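You operate a simulated robot arm through the tools that you are given. There is no shell and no other tool. Be economical: measure what you need, move in short steps, check, and stop when the job is done.

Carry out the task below with a simulated robot arm. There is one attempt and no reset: what you move stays moved.

TASK
Put the yellow biscuit pack from the dining table top on top of the tea carton.
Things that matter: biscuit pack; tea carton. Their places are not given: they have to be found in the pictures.

It is judged by the outcome, as a careful person would: the job done as asked, and still so three seconds after it is handed in. It fails if anything else is knocked over, pushed out of place, dropped, spilled or broken.

THE ROBOT
A 7-joint arm with a two-finger parallel gripper, fixed in place. Base frame: the origin is at the foot of the arm, x ahead of it, y to its left, z up; the work surface is at about z = 0. Lengths are in cm, angles in rad, forces in N, time in s.
With the tool pointing down near the work surface it reaches from about 22 to 58 cm from the base axis. Its first joint turns from -1.152 to 1.152 rad. Payload 2.5 kg.
Tool frame: the origin (TCP) lies between the finger pads and is the grasp point; the fingertips stand 2.3 cm ahead of it; z points along the fingers, y is the line along which they close. The gripper opens to 9.4 cm. The fingers are 3.8 cm wide and 1 cm thick; the gripper's body (5.4 by 9.6 cm) begins 3.9 cm behind the TCP.
Orientation is that of the tool frame in the base frame, as a unit quaternion [x, y, z, w]. With the fingers straight down and closing along the base's y, the tool's x points along the base's -x, its y along +y and its z along -z.

THE INTERFACE
- The arm moves only by the tool arm_command. Its argument "commands" is a list of rows, each a list of 5 numbers: the gripper command, from -1 (fully open) to 1 (shut), values between in proportion, then the shift along the base's x, y, z in cm, then the turn about the base's z in rad. In form: [[gripper, dx, dy, dz, yaw], ...]. A call has 1 to 8 rows; each row is the pose to reach, as a shift and turn from the pose commanded when the call began. A row lasts 0.2 s, in which the tool goes at most 5 cm and 0.15 rad; a call with a longer step from one row to the next is refused whole, and so is a gripper value outside its range. A pose out of reach is approached as far as the arm can. The call stops where the force on the tool passes 40 N (or 10 N more than at its start, if that is more) or the arm is blocked; 0.2 s more then pass. The fingers move at their own pace (about 10.8 cm/s each) and stop on an object; they squeeze with about 35 N. The grip force told is the motor's: it shows also when the fingers shut on nothing. Time passes only in rows, and 0.2 s behind the last, so rows that repeat a pose let the fingers close. It gives the time, the measured TCP pose, the force on the tool (base axes), the opening and the grip force at its end, in the units of the frame above (readings bear some noise), and new pictures: "views" is both (left out), scene, wrist or none.
- Cameras (640 x 400 px; columns grow to the right, rows downward): "scene" is fixed at [10.16, -39.44, 55.49]; the picture's right is [0.94, -0.35, 0.00], its down [-0.16, -0.44, -0.88] and it looks along [0.31, 0.83, -0.47] (base axes); focal length 328 px, centre (320, 200). "wrist" rides on the gripper at [-3.9, 0, -4.4] in the tool frame; the picture's right is [0.00, -1.00, 0.00], its down [0.97, 0.00, -0.24] and it looks along [0.24, 0.00, 0.97] (tool axes); focal length 218 px, centre (320, 200).
- pixel_to_xyz(camera, pixels): for up to 12 pixels [column, row] of the newest picture of that camera ("zoom" is the newest enlarged one), the place [x, y, z] in the base frame of the surface seen there, good to about 0.2 cm. No time passes.
- close_up(camera, box): a new picture of the part [left, top, right, bottom] of that camera's present view, enlarged. No time passes.
- job_done(): hands the job in; it is judged then, once.

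Work in short steps. Measure before you move; look again where a grasp or a placing could have gone wrong, and mend it. You have 60 turns and 100 pictures in all, the two below and enlarged ones among them. Open the gripper and draw the arm clear of the work before you hand the job in, unless the task says otherwise; then end with one line.

The tools are called after ">>>" by a JSON object that holds its "fn" and its "kwargs". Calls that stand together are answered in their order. arm_command: Moves the arm, as the interface text tells. Its arguments: {"type":"object","properties":{"commands":{"type":"array"},"views":{"type":"string","enum":["both","scene","wrist","none"]}},"required":["commands"]} The other tools are called the same way: pixel_to_xyz (camera, pixels) gives the place of the surface under pixels of a picture; close_up (camera, box) takes an enlarged picture of a part of a camera's view; job_done () hands the job in.

At the start:

```text
time_s: 0.0
tool_pos: [30.02, 7.35, 32.07]
tcp_rot: [0.0, 1.0, -0.001, 0.001]
wrist_force: [-0.3, 0.1, 0.0]
opening: 9.39
gripper_force: 0.1
```

scene: 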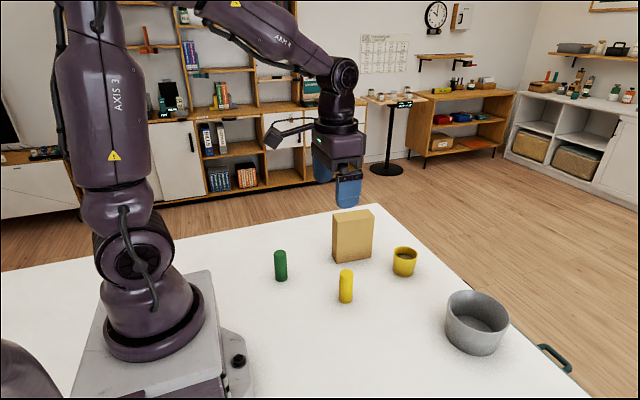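
wrist: 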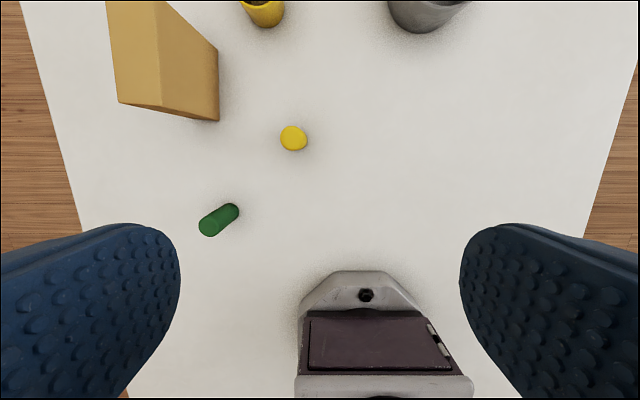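

The yellow cylinder (346,286) looks like the biscuit pack and the tan box (353,236) like the tea carton. I'll enlarge the view to check and measure.

>>> {"fn": "close_up", "kwargs": {"camera": "scene", "box": [250, 190, 450, 315]}}

>>> {"fn": "pixel_to_xyz", "kwargs": {"camera": "scene", "pixels": [[346, 272], [346, 286], [346, 301], [335, 213], [372, 209], [362, 211], [334, 257], [361, 263], [373, 256], [280, 252], [403, 250]]}}

>>> {"fn": "pixel_to_xyz", "kwargs": {"camera": "wrist", "pixels": [[293, 138], [283, 135], [304, 138], [292, 128], [292, 149], [162, 60], [190, 60], [118, 101], [160, 109], [218, 120], [217, 52]]}}

```text
3.20 times, centred on (350, 252) of scene
```

zoom: 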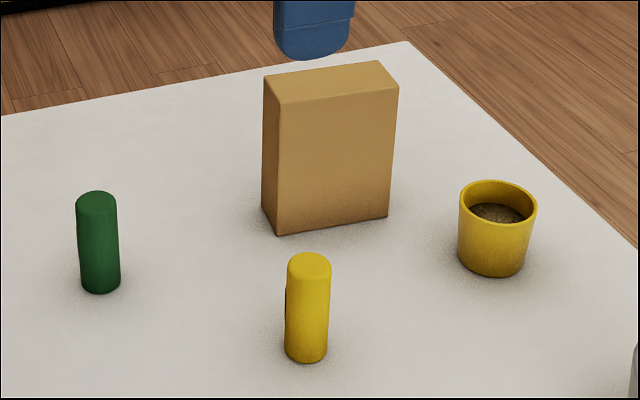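

```text
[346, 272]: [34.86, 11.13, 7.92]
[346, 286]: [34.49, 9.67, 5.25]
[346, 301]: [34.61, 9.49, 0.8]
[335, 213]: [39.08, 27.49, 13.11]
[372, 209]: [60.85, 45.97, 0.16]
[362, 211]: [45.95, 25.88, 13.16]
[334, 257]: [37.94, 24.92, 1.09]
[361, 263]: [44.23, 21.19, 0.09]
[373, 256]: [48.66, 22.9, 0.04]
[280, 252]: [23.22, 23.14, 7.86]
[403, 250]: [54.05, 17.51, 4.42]
```

```text
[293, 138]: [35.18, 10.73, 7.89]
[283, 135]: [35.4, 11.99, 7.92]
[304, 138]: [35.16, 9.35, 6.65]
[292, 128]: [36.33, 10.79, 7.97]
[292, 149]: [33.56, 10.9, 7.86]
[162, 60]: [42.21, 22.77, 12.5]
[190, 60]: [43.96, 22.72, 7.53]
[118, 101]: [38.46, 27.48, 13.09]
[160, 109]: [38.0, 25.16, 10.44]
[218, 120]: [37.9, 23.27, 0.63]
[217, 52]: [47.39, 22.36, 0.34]
```

The pack stands upright, about 8 cm tall, at about (34.9, 10.8). I'll measure the carton's top corners in the enlarged picture.

>>> {"fn": "pixel_to_xyz", "kwargs": {"camera": "zoom", "pixels": [[266, 78], [281, 102], [396, 84], [377, 63], [330, 82], [309, 264], [291, 262], [328, 262], [309, 255], [309, 275], [282, 228], [386, 212]]}}

```text
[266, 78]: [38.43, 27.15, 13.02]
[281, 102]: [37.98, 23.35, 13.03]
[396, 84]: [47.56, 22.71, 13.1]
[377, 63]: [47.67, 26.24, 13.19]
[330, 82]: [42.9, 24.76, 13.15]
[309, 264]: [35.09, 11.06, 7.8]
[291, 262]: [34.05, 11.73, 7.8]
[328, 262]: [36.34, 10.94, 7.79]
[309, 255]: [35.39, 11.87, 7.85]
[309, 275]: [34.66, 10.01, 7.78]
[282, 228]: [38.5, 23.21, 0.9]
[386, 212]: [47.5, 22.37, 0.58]
```

Carton top: centre about (42.9, 24.9), z 13.1, roughly 9.5 × 3.8 cm. I'll move above the pack at (35.0, 10.9), z 17, and check alignment.

>>> {"fn": "arm_command", "kwargs": {"commands": [[-1, 2.5, 1.8, -3, 0], [-1, 5, 3.55, -6, 0], [-1, 5, 3.55, -10.5, 0], [-1, 5, 3.55, -15, 0], [-1, 5, 3.55, -15, 0]]}}

```text
time_s: 1.2
tool_pos: [35.41, 10.94, 17.03]
tcp_rot: [0.0, 1.0, -0.001, 0.001]
wrist_force: [0.8, 0.3, 0.7]
opening: 9.38
gripper_force: 0.0
```

scene: 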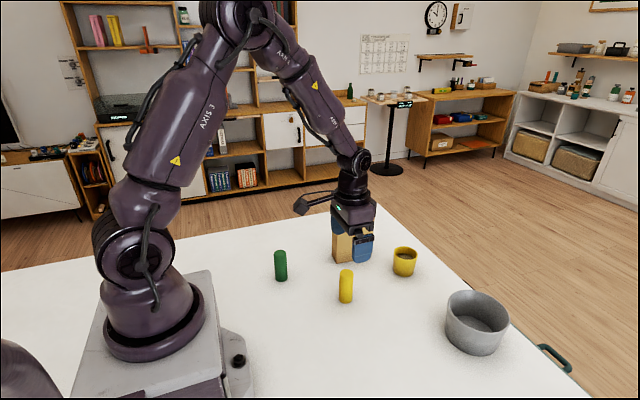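
wrist: 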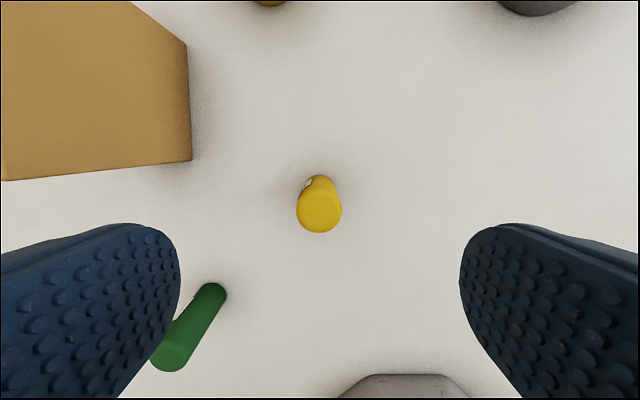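

The pack top is centred at (319,210) in the wrist view. I'll measure its centre again from here.

>>> {"fn": "pixel_to_xyz", "kwargs": {"camera": "wrist", "pixels": [[319, 210], [299, 210], [339, 210], [319, 191], [319, 231]]}}

>>> {"fn": "arm_command", "kwargs": {"commands": [[-1, 0, 0, -2, 0], [-1, 0, 0, -2, 0]], "views": "none"}}

```text
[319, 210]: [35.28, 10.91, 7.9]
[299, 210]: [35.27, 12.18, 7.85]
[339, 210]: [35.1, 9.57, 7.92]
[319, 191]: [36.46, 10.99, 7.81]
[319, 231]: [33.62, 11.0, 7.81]
```

```text
time_s: 1.8
tool_pos: [35.38, 10.98, 14.92]
tcp_rot: [0.001, 1.0, 0.001, 0.001]
wrist_force: [0.0, -0.5, -0.2]
opening: 9.37
gripper_force: 0.1
```

The pack centre is (35.1, 10.9), and the tool reads x 35.4, so I'll shift back slightly. Then I'll descend to z 5 and close.

>>> {"fn": "arm_command", "kwargs": {"commands": [[-1, -0.3, 0, -4, 0], [-1, -0.3, 0, -7.5, 0], [-1, -0.3, 0, -9.9, 0], [-1, -0.3, 0, -9.9, 0], [1, -0.3, 0, -9.9, 0], [1, -0.3, 0, -9.9, 0], [1, -0.3, 0, -9.9, 0]]}}

```text
time_s: 3.4
tool_pos: [34.94, 10.93, 5.29]
tcp_rot: [0.0, 1.0, 0.0, 0.001]
wrist_force: [-0.1, 0.2, 0.0]
opening: 2.98
gripper_force: 34.5
```

scene: 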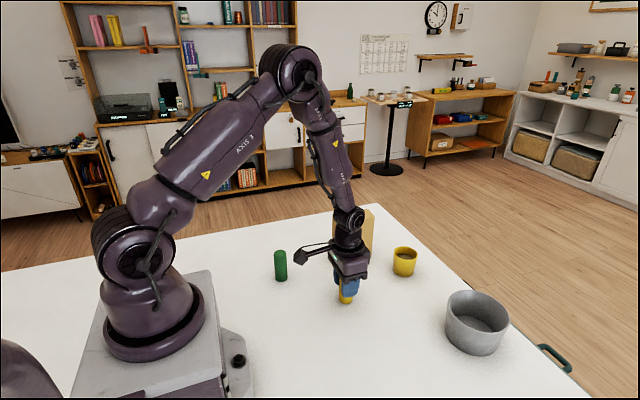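
wrist: 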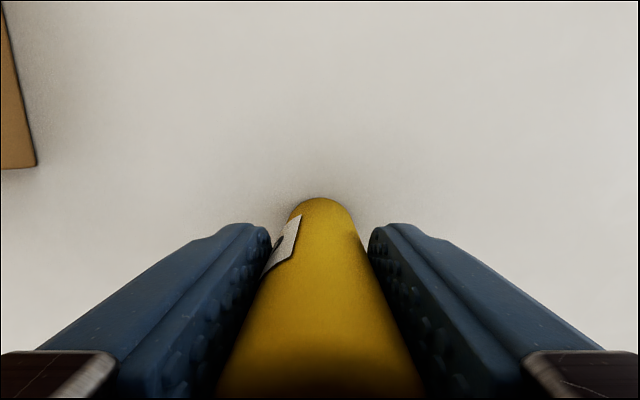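

The grip holds at 2.98 cm opening. I'll lift straight up 18 cm.

>>> {"fn": "arm_command", "kwargs": {"commands": [[1, 0, 0, 2, 0], [1, 0, 0, 6, 0], [1, 0, 0, 10, 0], [1, 0, 0, 14, 0], [1, 0, 0, 18, 0], [1, 0, 0, 18, 0]]}}

```text
time_s: 4.8
tool_pos: [34.63, 10.76, 23.03]
tcp_rot: [0.0, 1.0, 0.0, 0.001]
wrist_force: [-0.4, 0.3, -0.7]
opening: 2.98
gripper_force: 35.2
```

scene: 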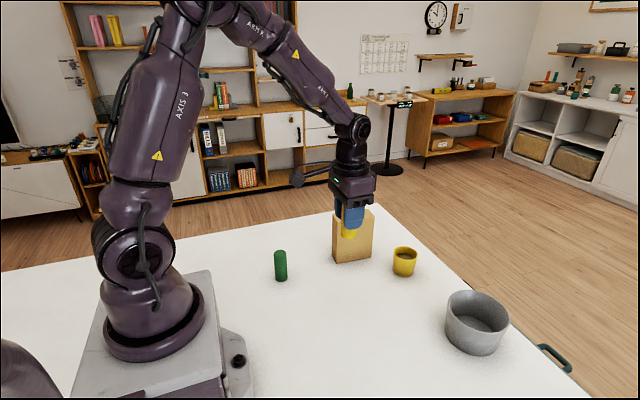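
wrist: 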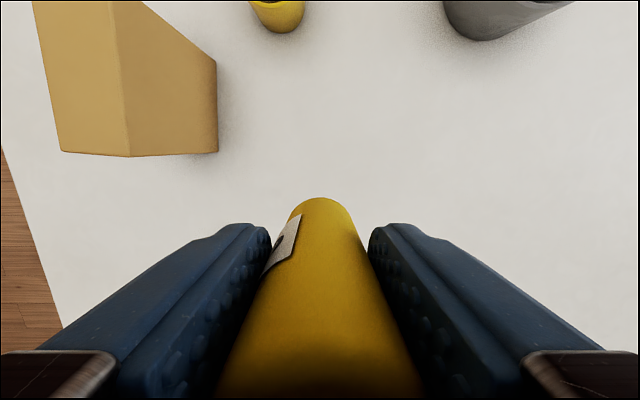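

The pack is held upright, bottom at about z 17.7. I'll move over the carton centre, then check.

>>> {"fn": "arm_command", "kwargs": {"commands": [[1, 2, 3.3, 0, 0], [1, 4, 6.7, 0, 0], [1, 6.2, 10.4, 0, 0], [1, 8.2, 14.1, 0, 0], [1, 8.2, 14.1, 0, 0], [1, 8.2, 14.1, 0, 0]]}}

```text
time_s: 6.2
tool_pos: [42.81, 24.9, 23.06]
tcp_rot: [0.0, 1.0, 0.0, 0.001]
wrist_force: [-0.1, 0.7, -0.5]
opening: 2.97
gripper_force: 35.3
```

scene: 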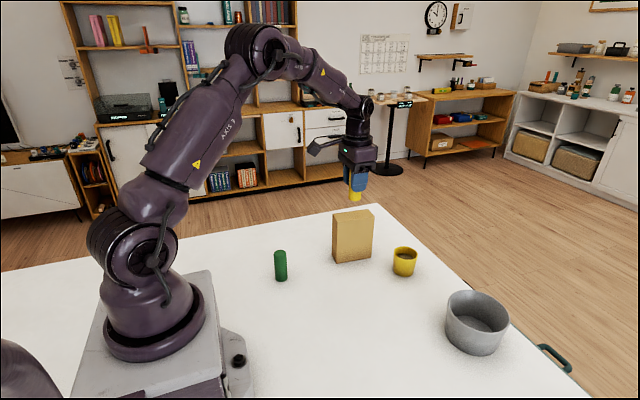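
wrist: 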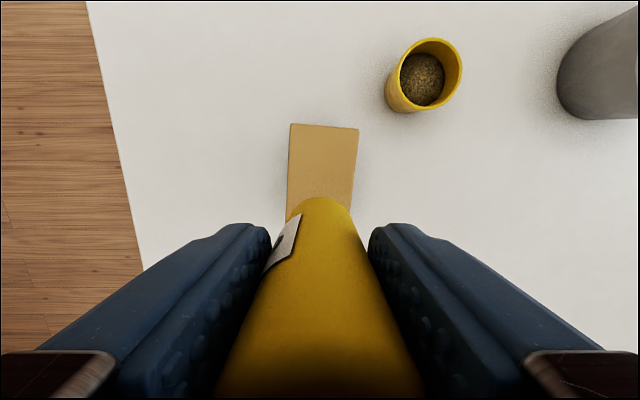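

The pack is over the carton. I'll measure the carton top's visible edges and the pack's bottom.

>>> {"fn": "pixel_to_xyz", "kwargs": {"camera": "wrist", "pixels": [[292, 127], [356, 131], [290, 190], [351, 190], [288, 212], [321, 202], [292, 212], [350, 212]]}}

>>> {"fn": "close_up", "kwargs": {"camera": "scene", "box": [310, 165, 406, 225]}}

```text
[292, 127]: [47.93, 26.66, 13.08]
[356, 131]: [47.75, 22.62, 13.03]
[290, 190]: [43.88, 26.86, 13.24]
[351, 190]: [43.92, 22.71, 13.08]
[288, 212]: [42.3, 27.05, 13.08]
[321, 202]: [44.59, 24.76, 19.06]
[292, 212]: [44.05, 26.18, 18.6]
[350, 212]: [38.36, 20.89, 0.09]
```

```text
6.67 times, centred on (358, 195) of scene
```

zoom: 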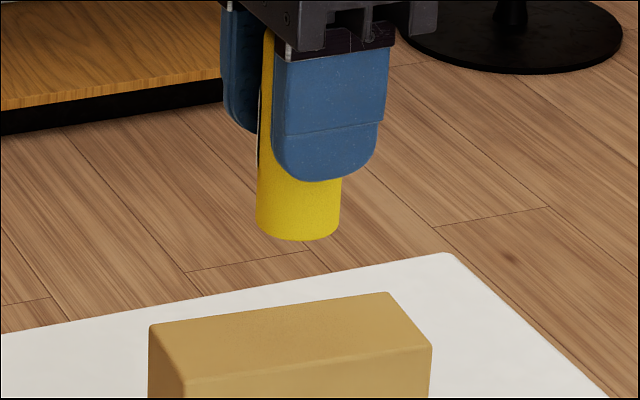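

The carton spans y 22.9 to 27.0 at x 43, so the pack at y 24.9 is centred. I'll lower it gently until near contact, about 4.6 cm down.

>>> {"fn": "arm_command", "kwargs": {"commands": [[1, 0, 0, -2, 0], [1, 0, 0, -3.5, 0], [1, 0, 0, -4.1, 0], [1, 0, 0, -4.4, 0], [1, 0, 0, -4.4, 0]]}}

>>> {"fn": "close_up", "kwargs": {"camera": "scene", "box": [310, 180, 406, 240]}}

```text
time_s: 7.4
tool_pos: [43.0, 25.01, 18.73]
tcp_rot: [0.001, 1.0, 0.0, 0.001]
wrist_force: [0.1, -0.4, -0.6]
opening: 3.0
gripper_force: 35.1
```

scene: 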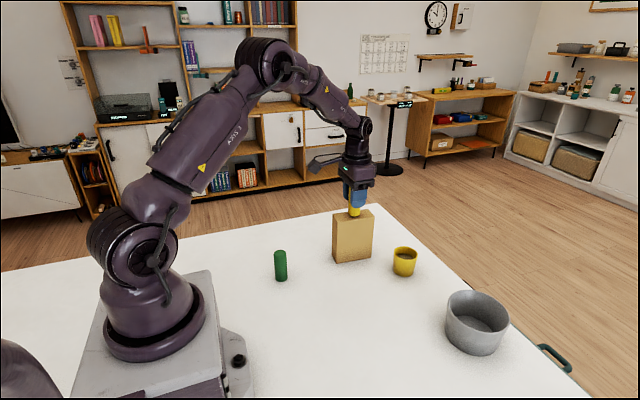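
wrist: 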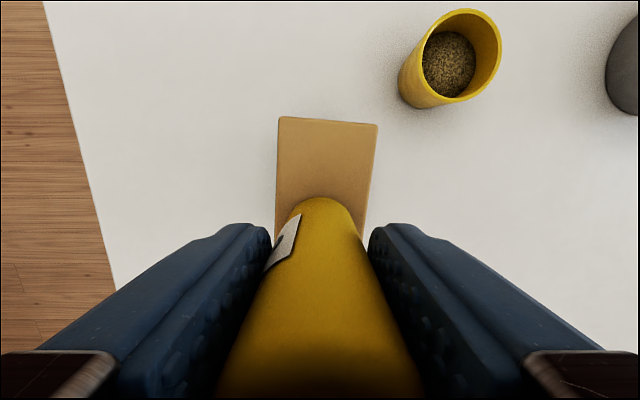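

```text
6.67 times, centred on (358, 210) of scene
```

zoom: 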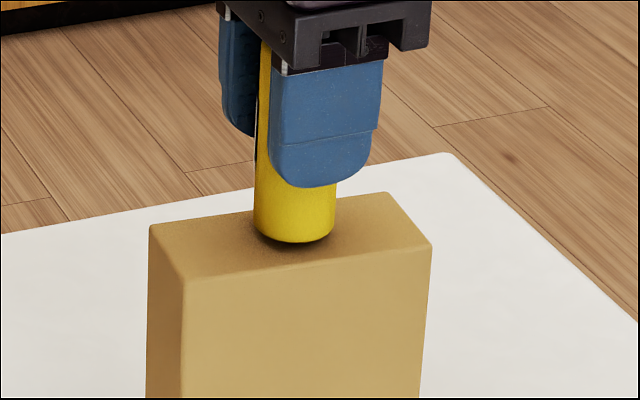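

The pack is well placed and about 0.3 cm above the top, with no contact force yet. I'll lower in fine steps.

>>> {"fn": "arm_command", "kwargs": {"commands": [[1, 0, 0, -0.15, 0], [1, 0, 0, -0.25, 0], [1, 0, 0, -0.25, 0]], "views": "none"}}

>>> {"fn": "close_up", "kwargs": {"camera": "scene", "box": [310, 180, 406, 240]}}

```text
time_s: 8.2
tool_pos: [42.92, 24.96, 18.38]
tcp_rot: [0.0, 1.0, 0.001, 0.001]
wrist_force: [0.3, 0.3, -1.3]
opening: 2.97
gripper_force: 34.7
```

```text
6.67 times, centred on (358, 210) of scene
```

zoom: 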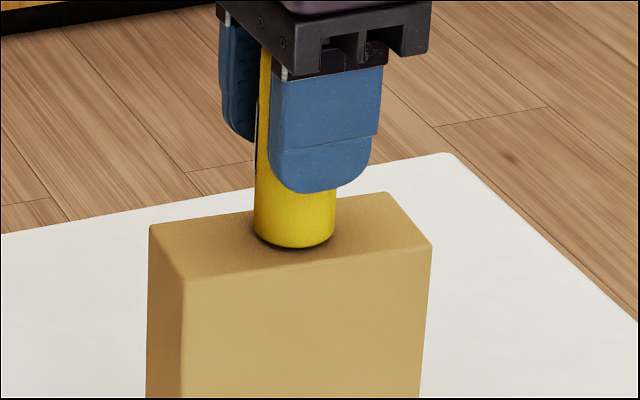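

Nearly touching, and the force still reads about zero. I'll go 0.15 cm more and read the force.

>>> {"fn": "arm_command", "kwargs": {"commands": [[1, 0, 0, -0.08, 0], [1, 0, 0, -0.15, 0], [1, 0, 0, -0.15, 0]], "views": "none"}}

```text
time_s: 9.0
tool_pos: [43.04, 25.06, 18.25]
tcp_rot: [0.0, 1.0, 0.0, 0.002]
wrist_force: [0.4, -1.0, -0.9]
opening: 2.95
gripper_force: 34.4
```

>>> {"fn": "arm_command", "kwargs": {"commands": [[1, 0, 0, -0.06, 0], [1, 0, 0, -0.12, 0], [1, 0, 0, -0.12, 0]], "views": "none"}}

>>> {"fn": "close_up", "kwargs": {"camera": "scene", "box": [326, 195, 390, 235]}}

```text
time_s: 9.8
tool_pos: [42.98, 25.05, 18.41]
tcp_rot: [0.0, 1.0, 0.001, 0.0]
wrist_force: [-1.5, -0.9, 5.1]
opening: 2.98
gripper_force: 35.2
```

```text
10.00 times, centred on (358, 215) of scene
```

zoom: 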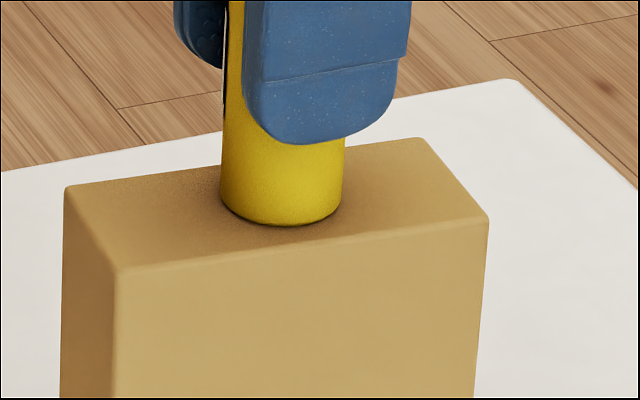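

Contact: the force reads +5 N in z. I'll open gradually without moving.

>>> {"fn": "arm_command", "kwargs": {"commands": [[0.3, 0, 0, 0, 0], [0.1, 0, 0, 0, 0], [-0.3, 0, 0, 0, 0], [-0.6, 0, 0, 0, 0], [-0.6, 0, 0, 0, 0]]}}

```text
time_s: 11.0
tool_pos: [42.91, 25.02, 18.17]
tcp_rot: [0.0, 1.0, 0.0, 0.001]
wrist_force: [0.4, -0.1, 0.0]
opening: 7.53
gripper_force: 0.1
```

scene: 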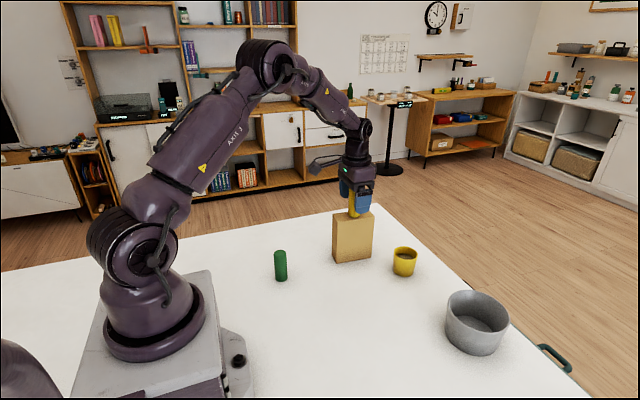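
wrist: 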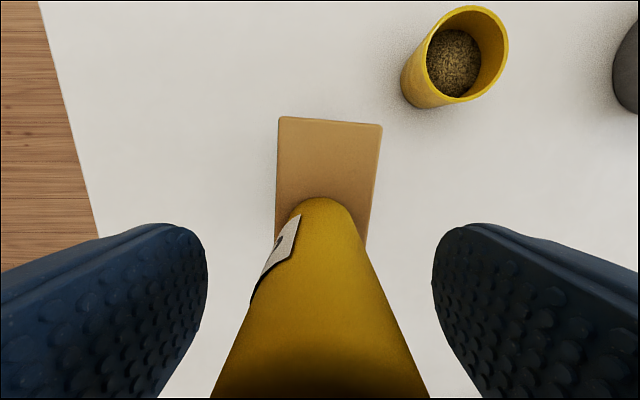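

The pack stands free between the fingers. I'll rise straight up.

>>> {"fn": "arm_command", "kwargs": {"commands": [[-0.6, 0, 0, 1.5, 0], [-0.6, 0, 0, 4, 0], [-0.6, 0, 0, 7, 0], [-0.6, 0, 0, 10.5, 0], [-0.6, 0, 0, 12, 0], [-0.6, 0, 0, 12, 0]]}}

```text
time_s: 12.4
tool_pos: [43.07, 25.1, 30.34]
tcp_rot: [0.0, 1.0, 0.0, 0.0]
wrist_force: [0.3, 1.1, -0.4]
opening: 7.47
gripper_force: 0.0
```

scene: 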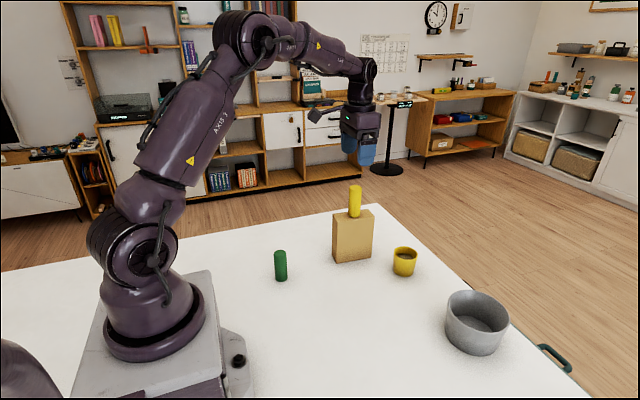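
wrist: 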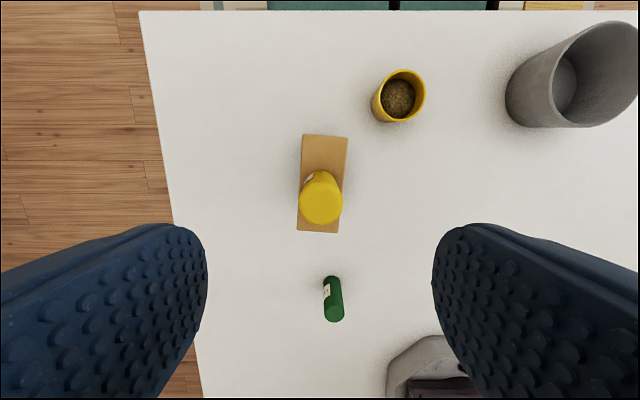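

The pack stands upright and centred on the carton, nothing else has moved, and the arm is clear. I'll hand the job in.

>>> {"fn": "job_done", "kwargs": {}}

```text
The job is handed in.
```

The yellow biscuit pack is standing upright in the middle of the tea carton's top, the gripper is open and the arm is drawn clear.
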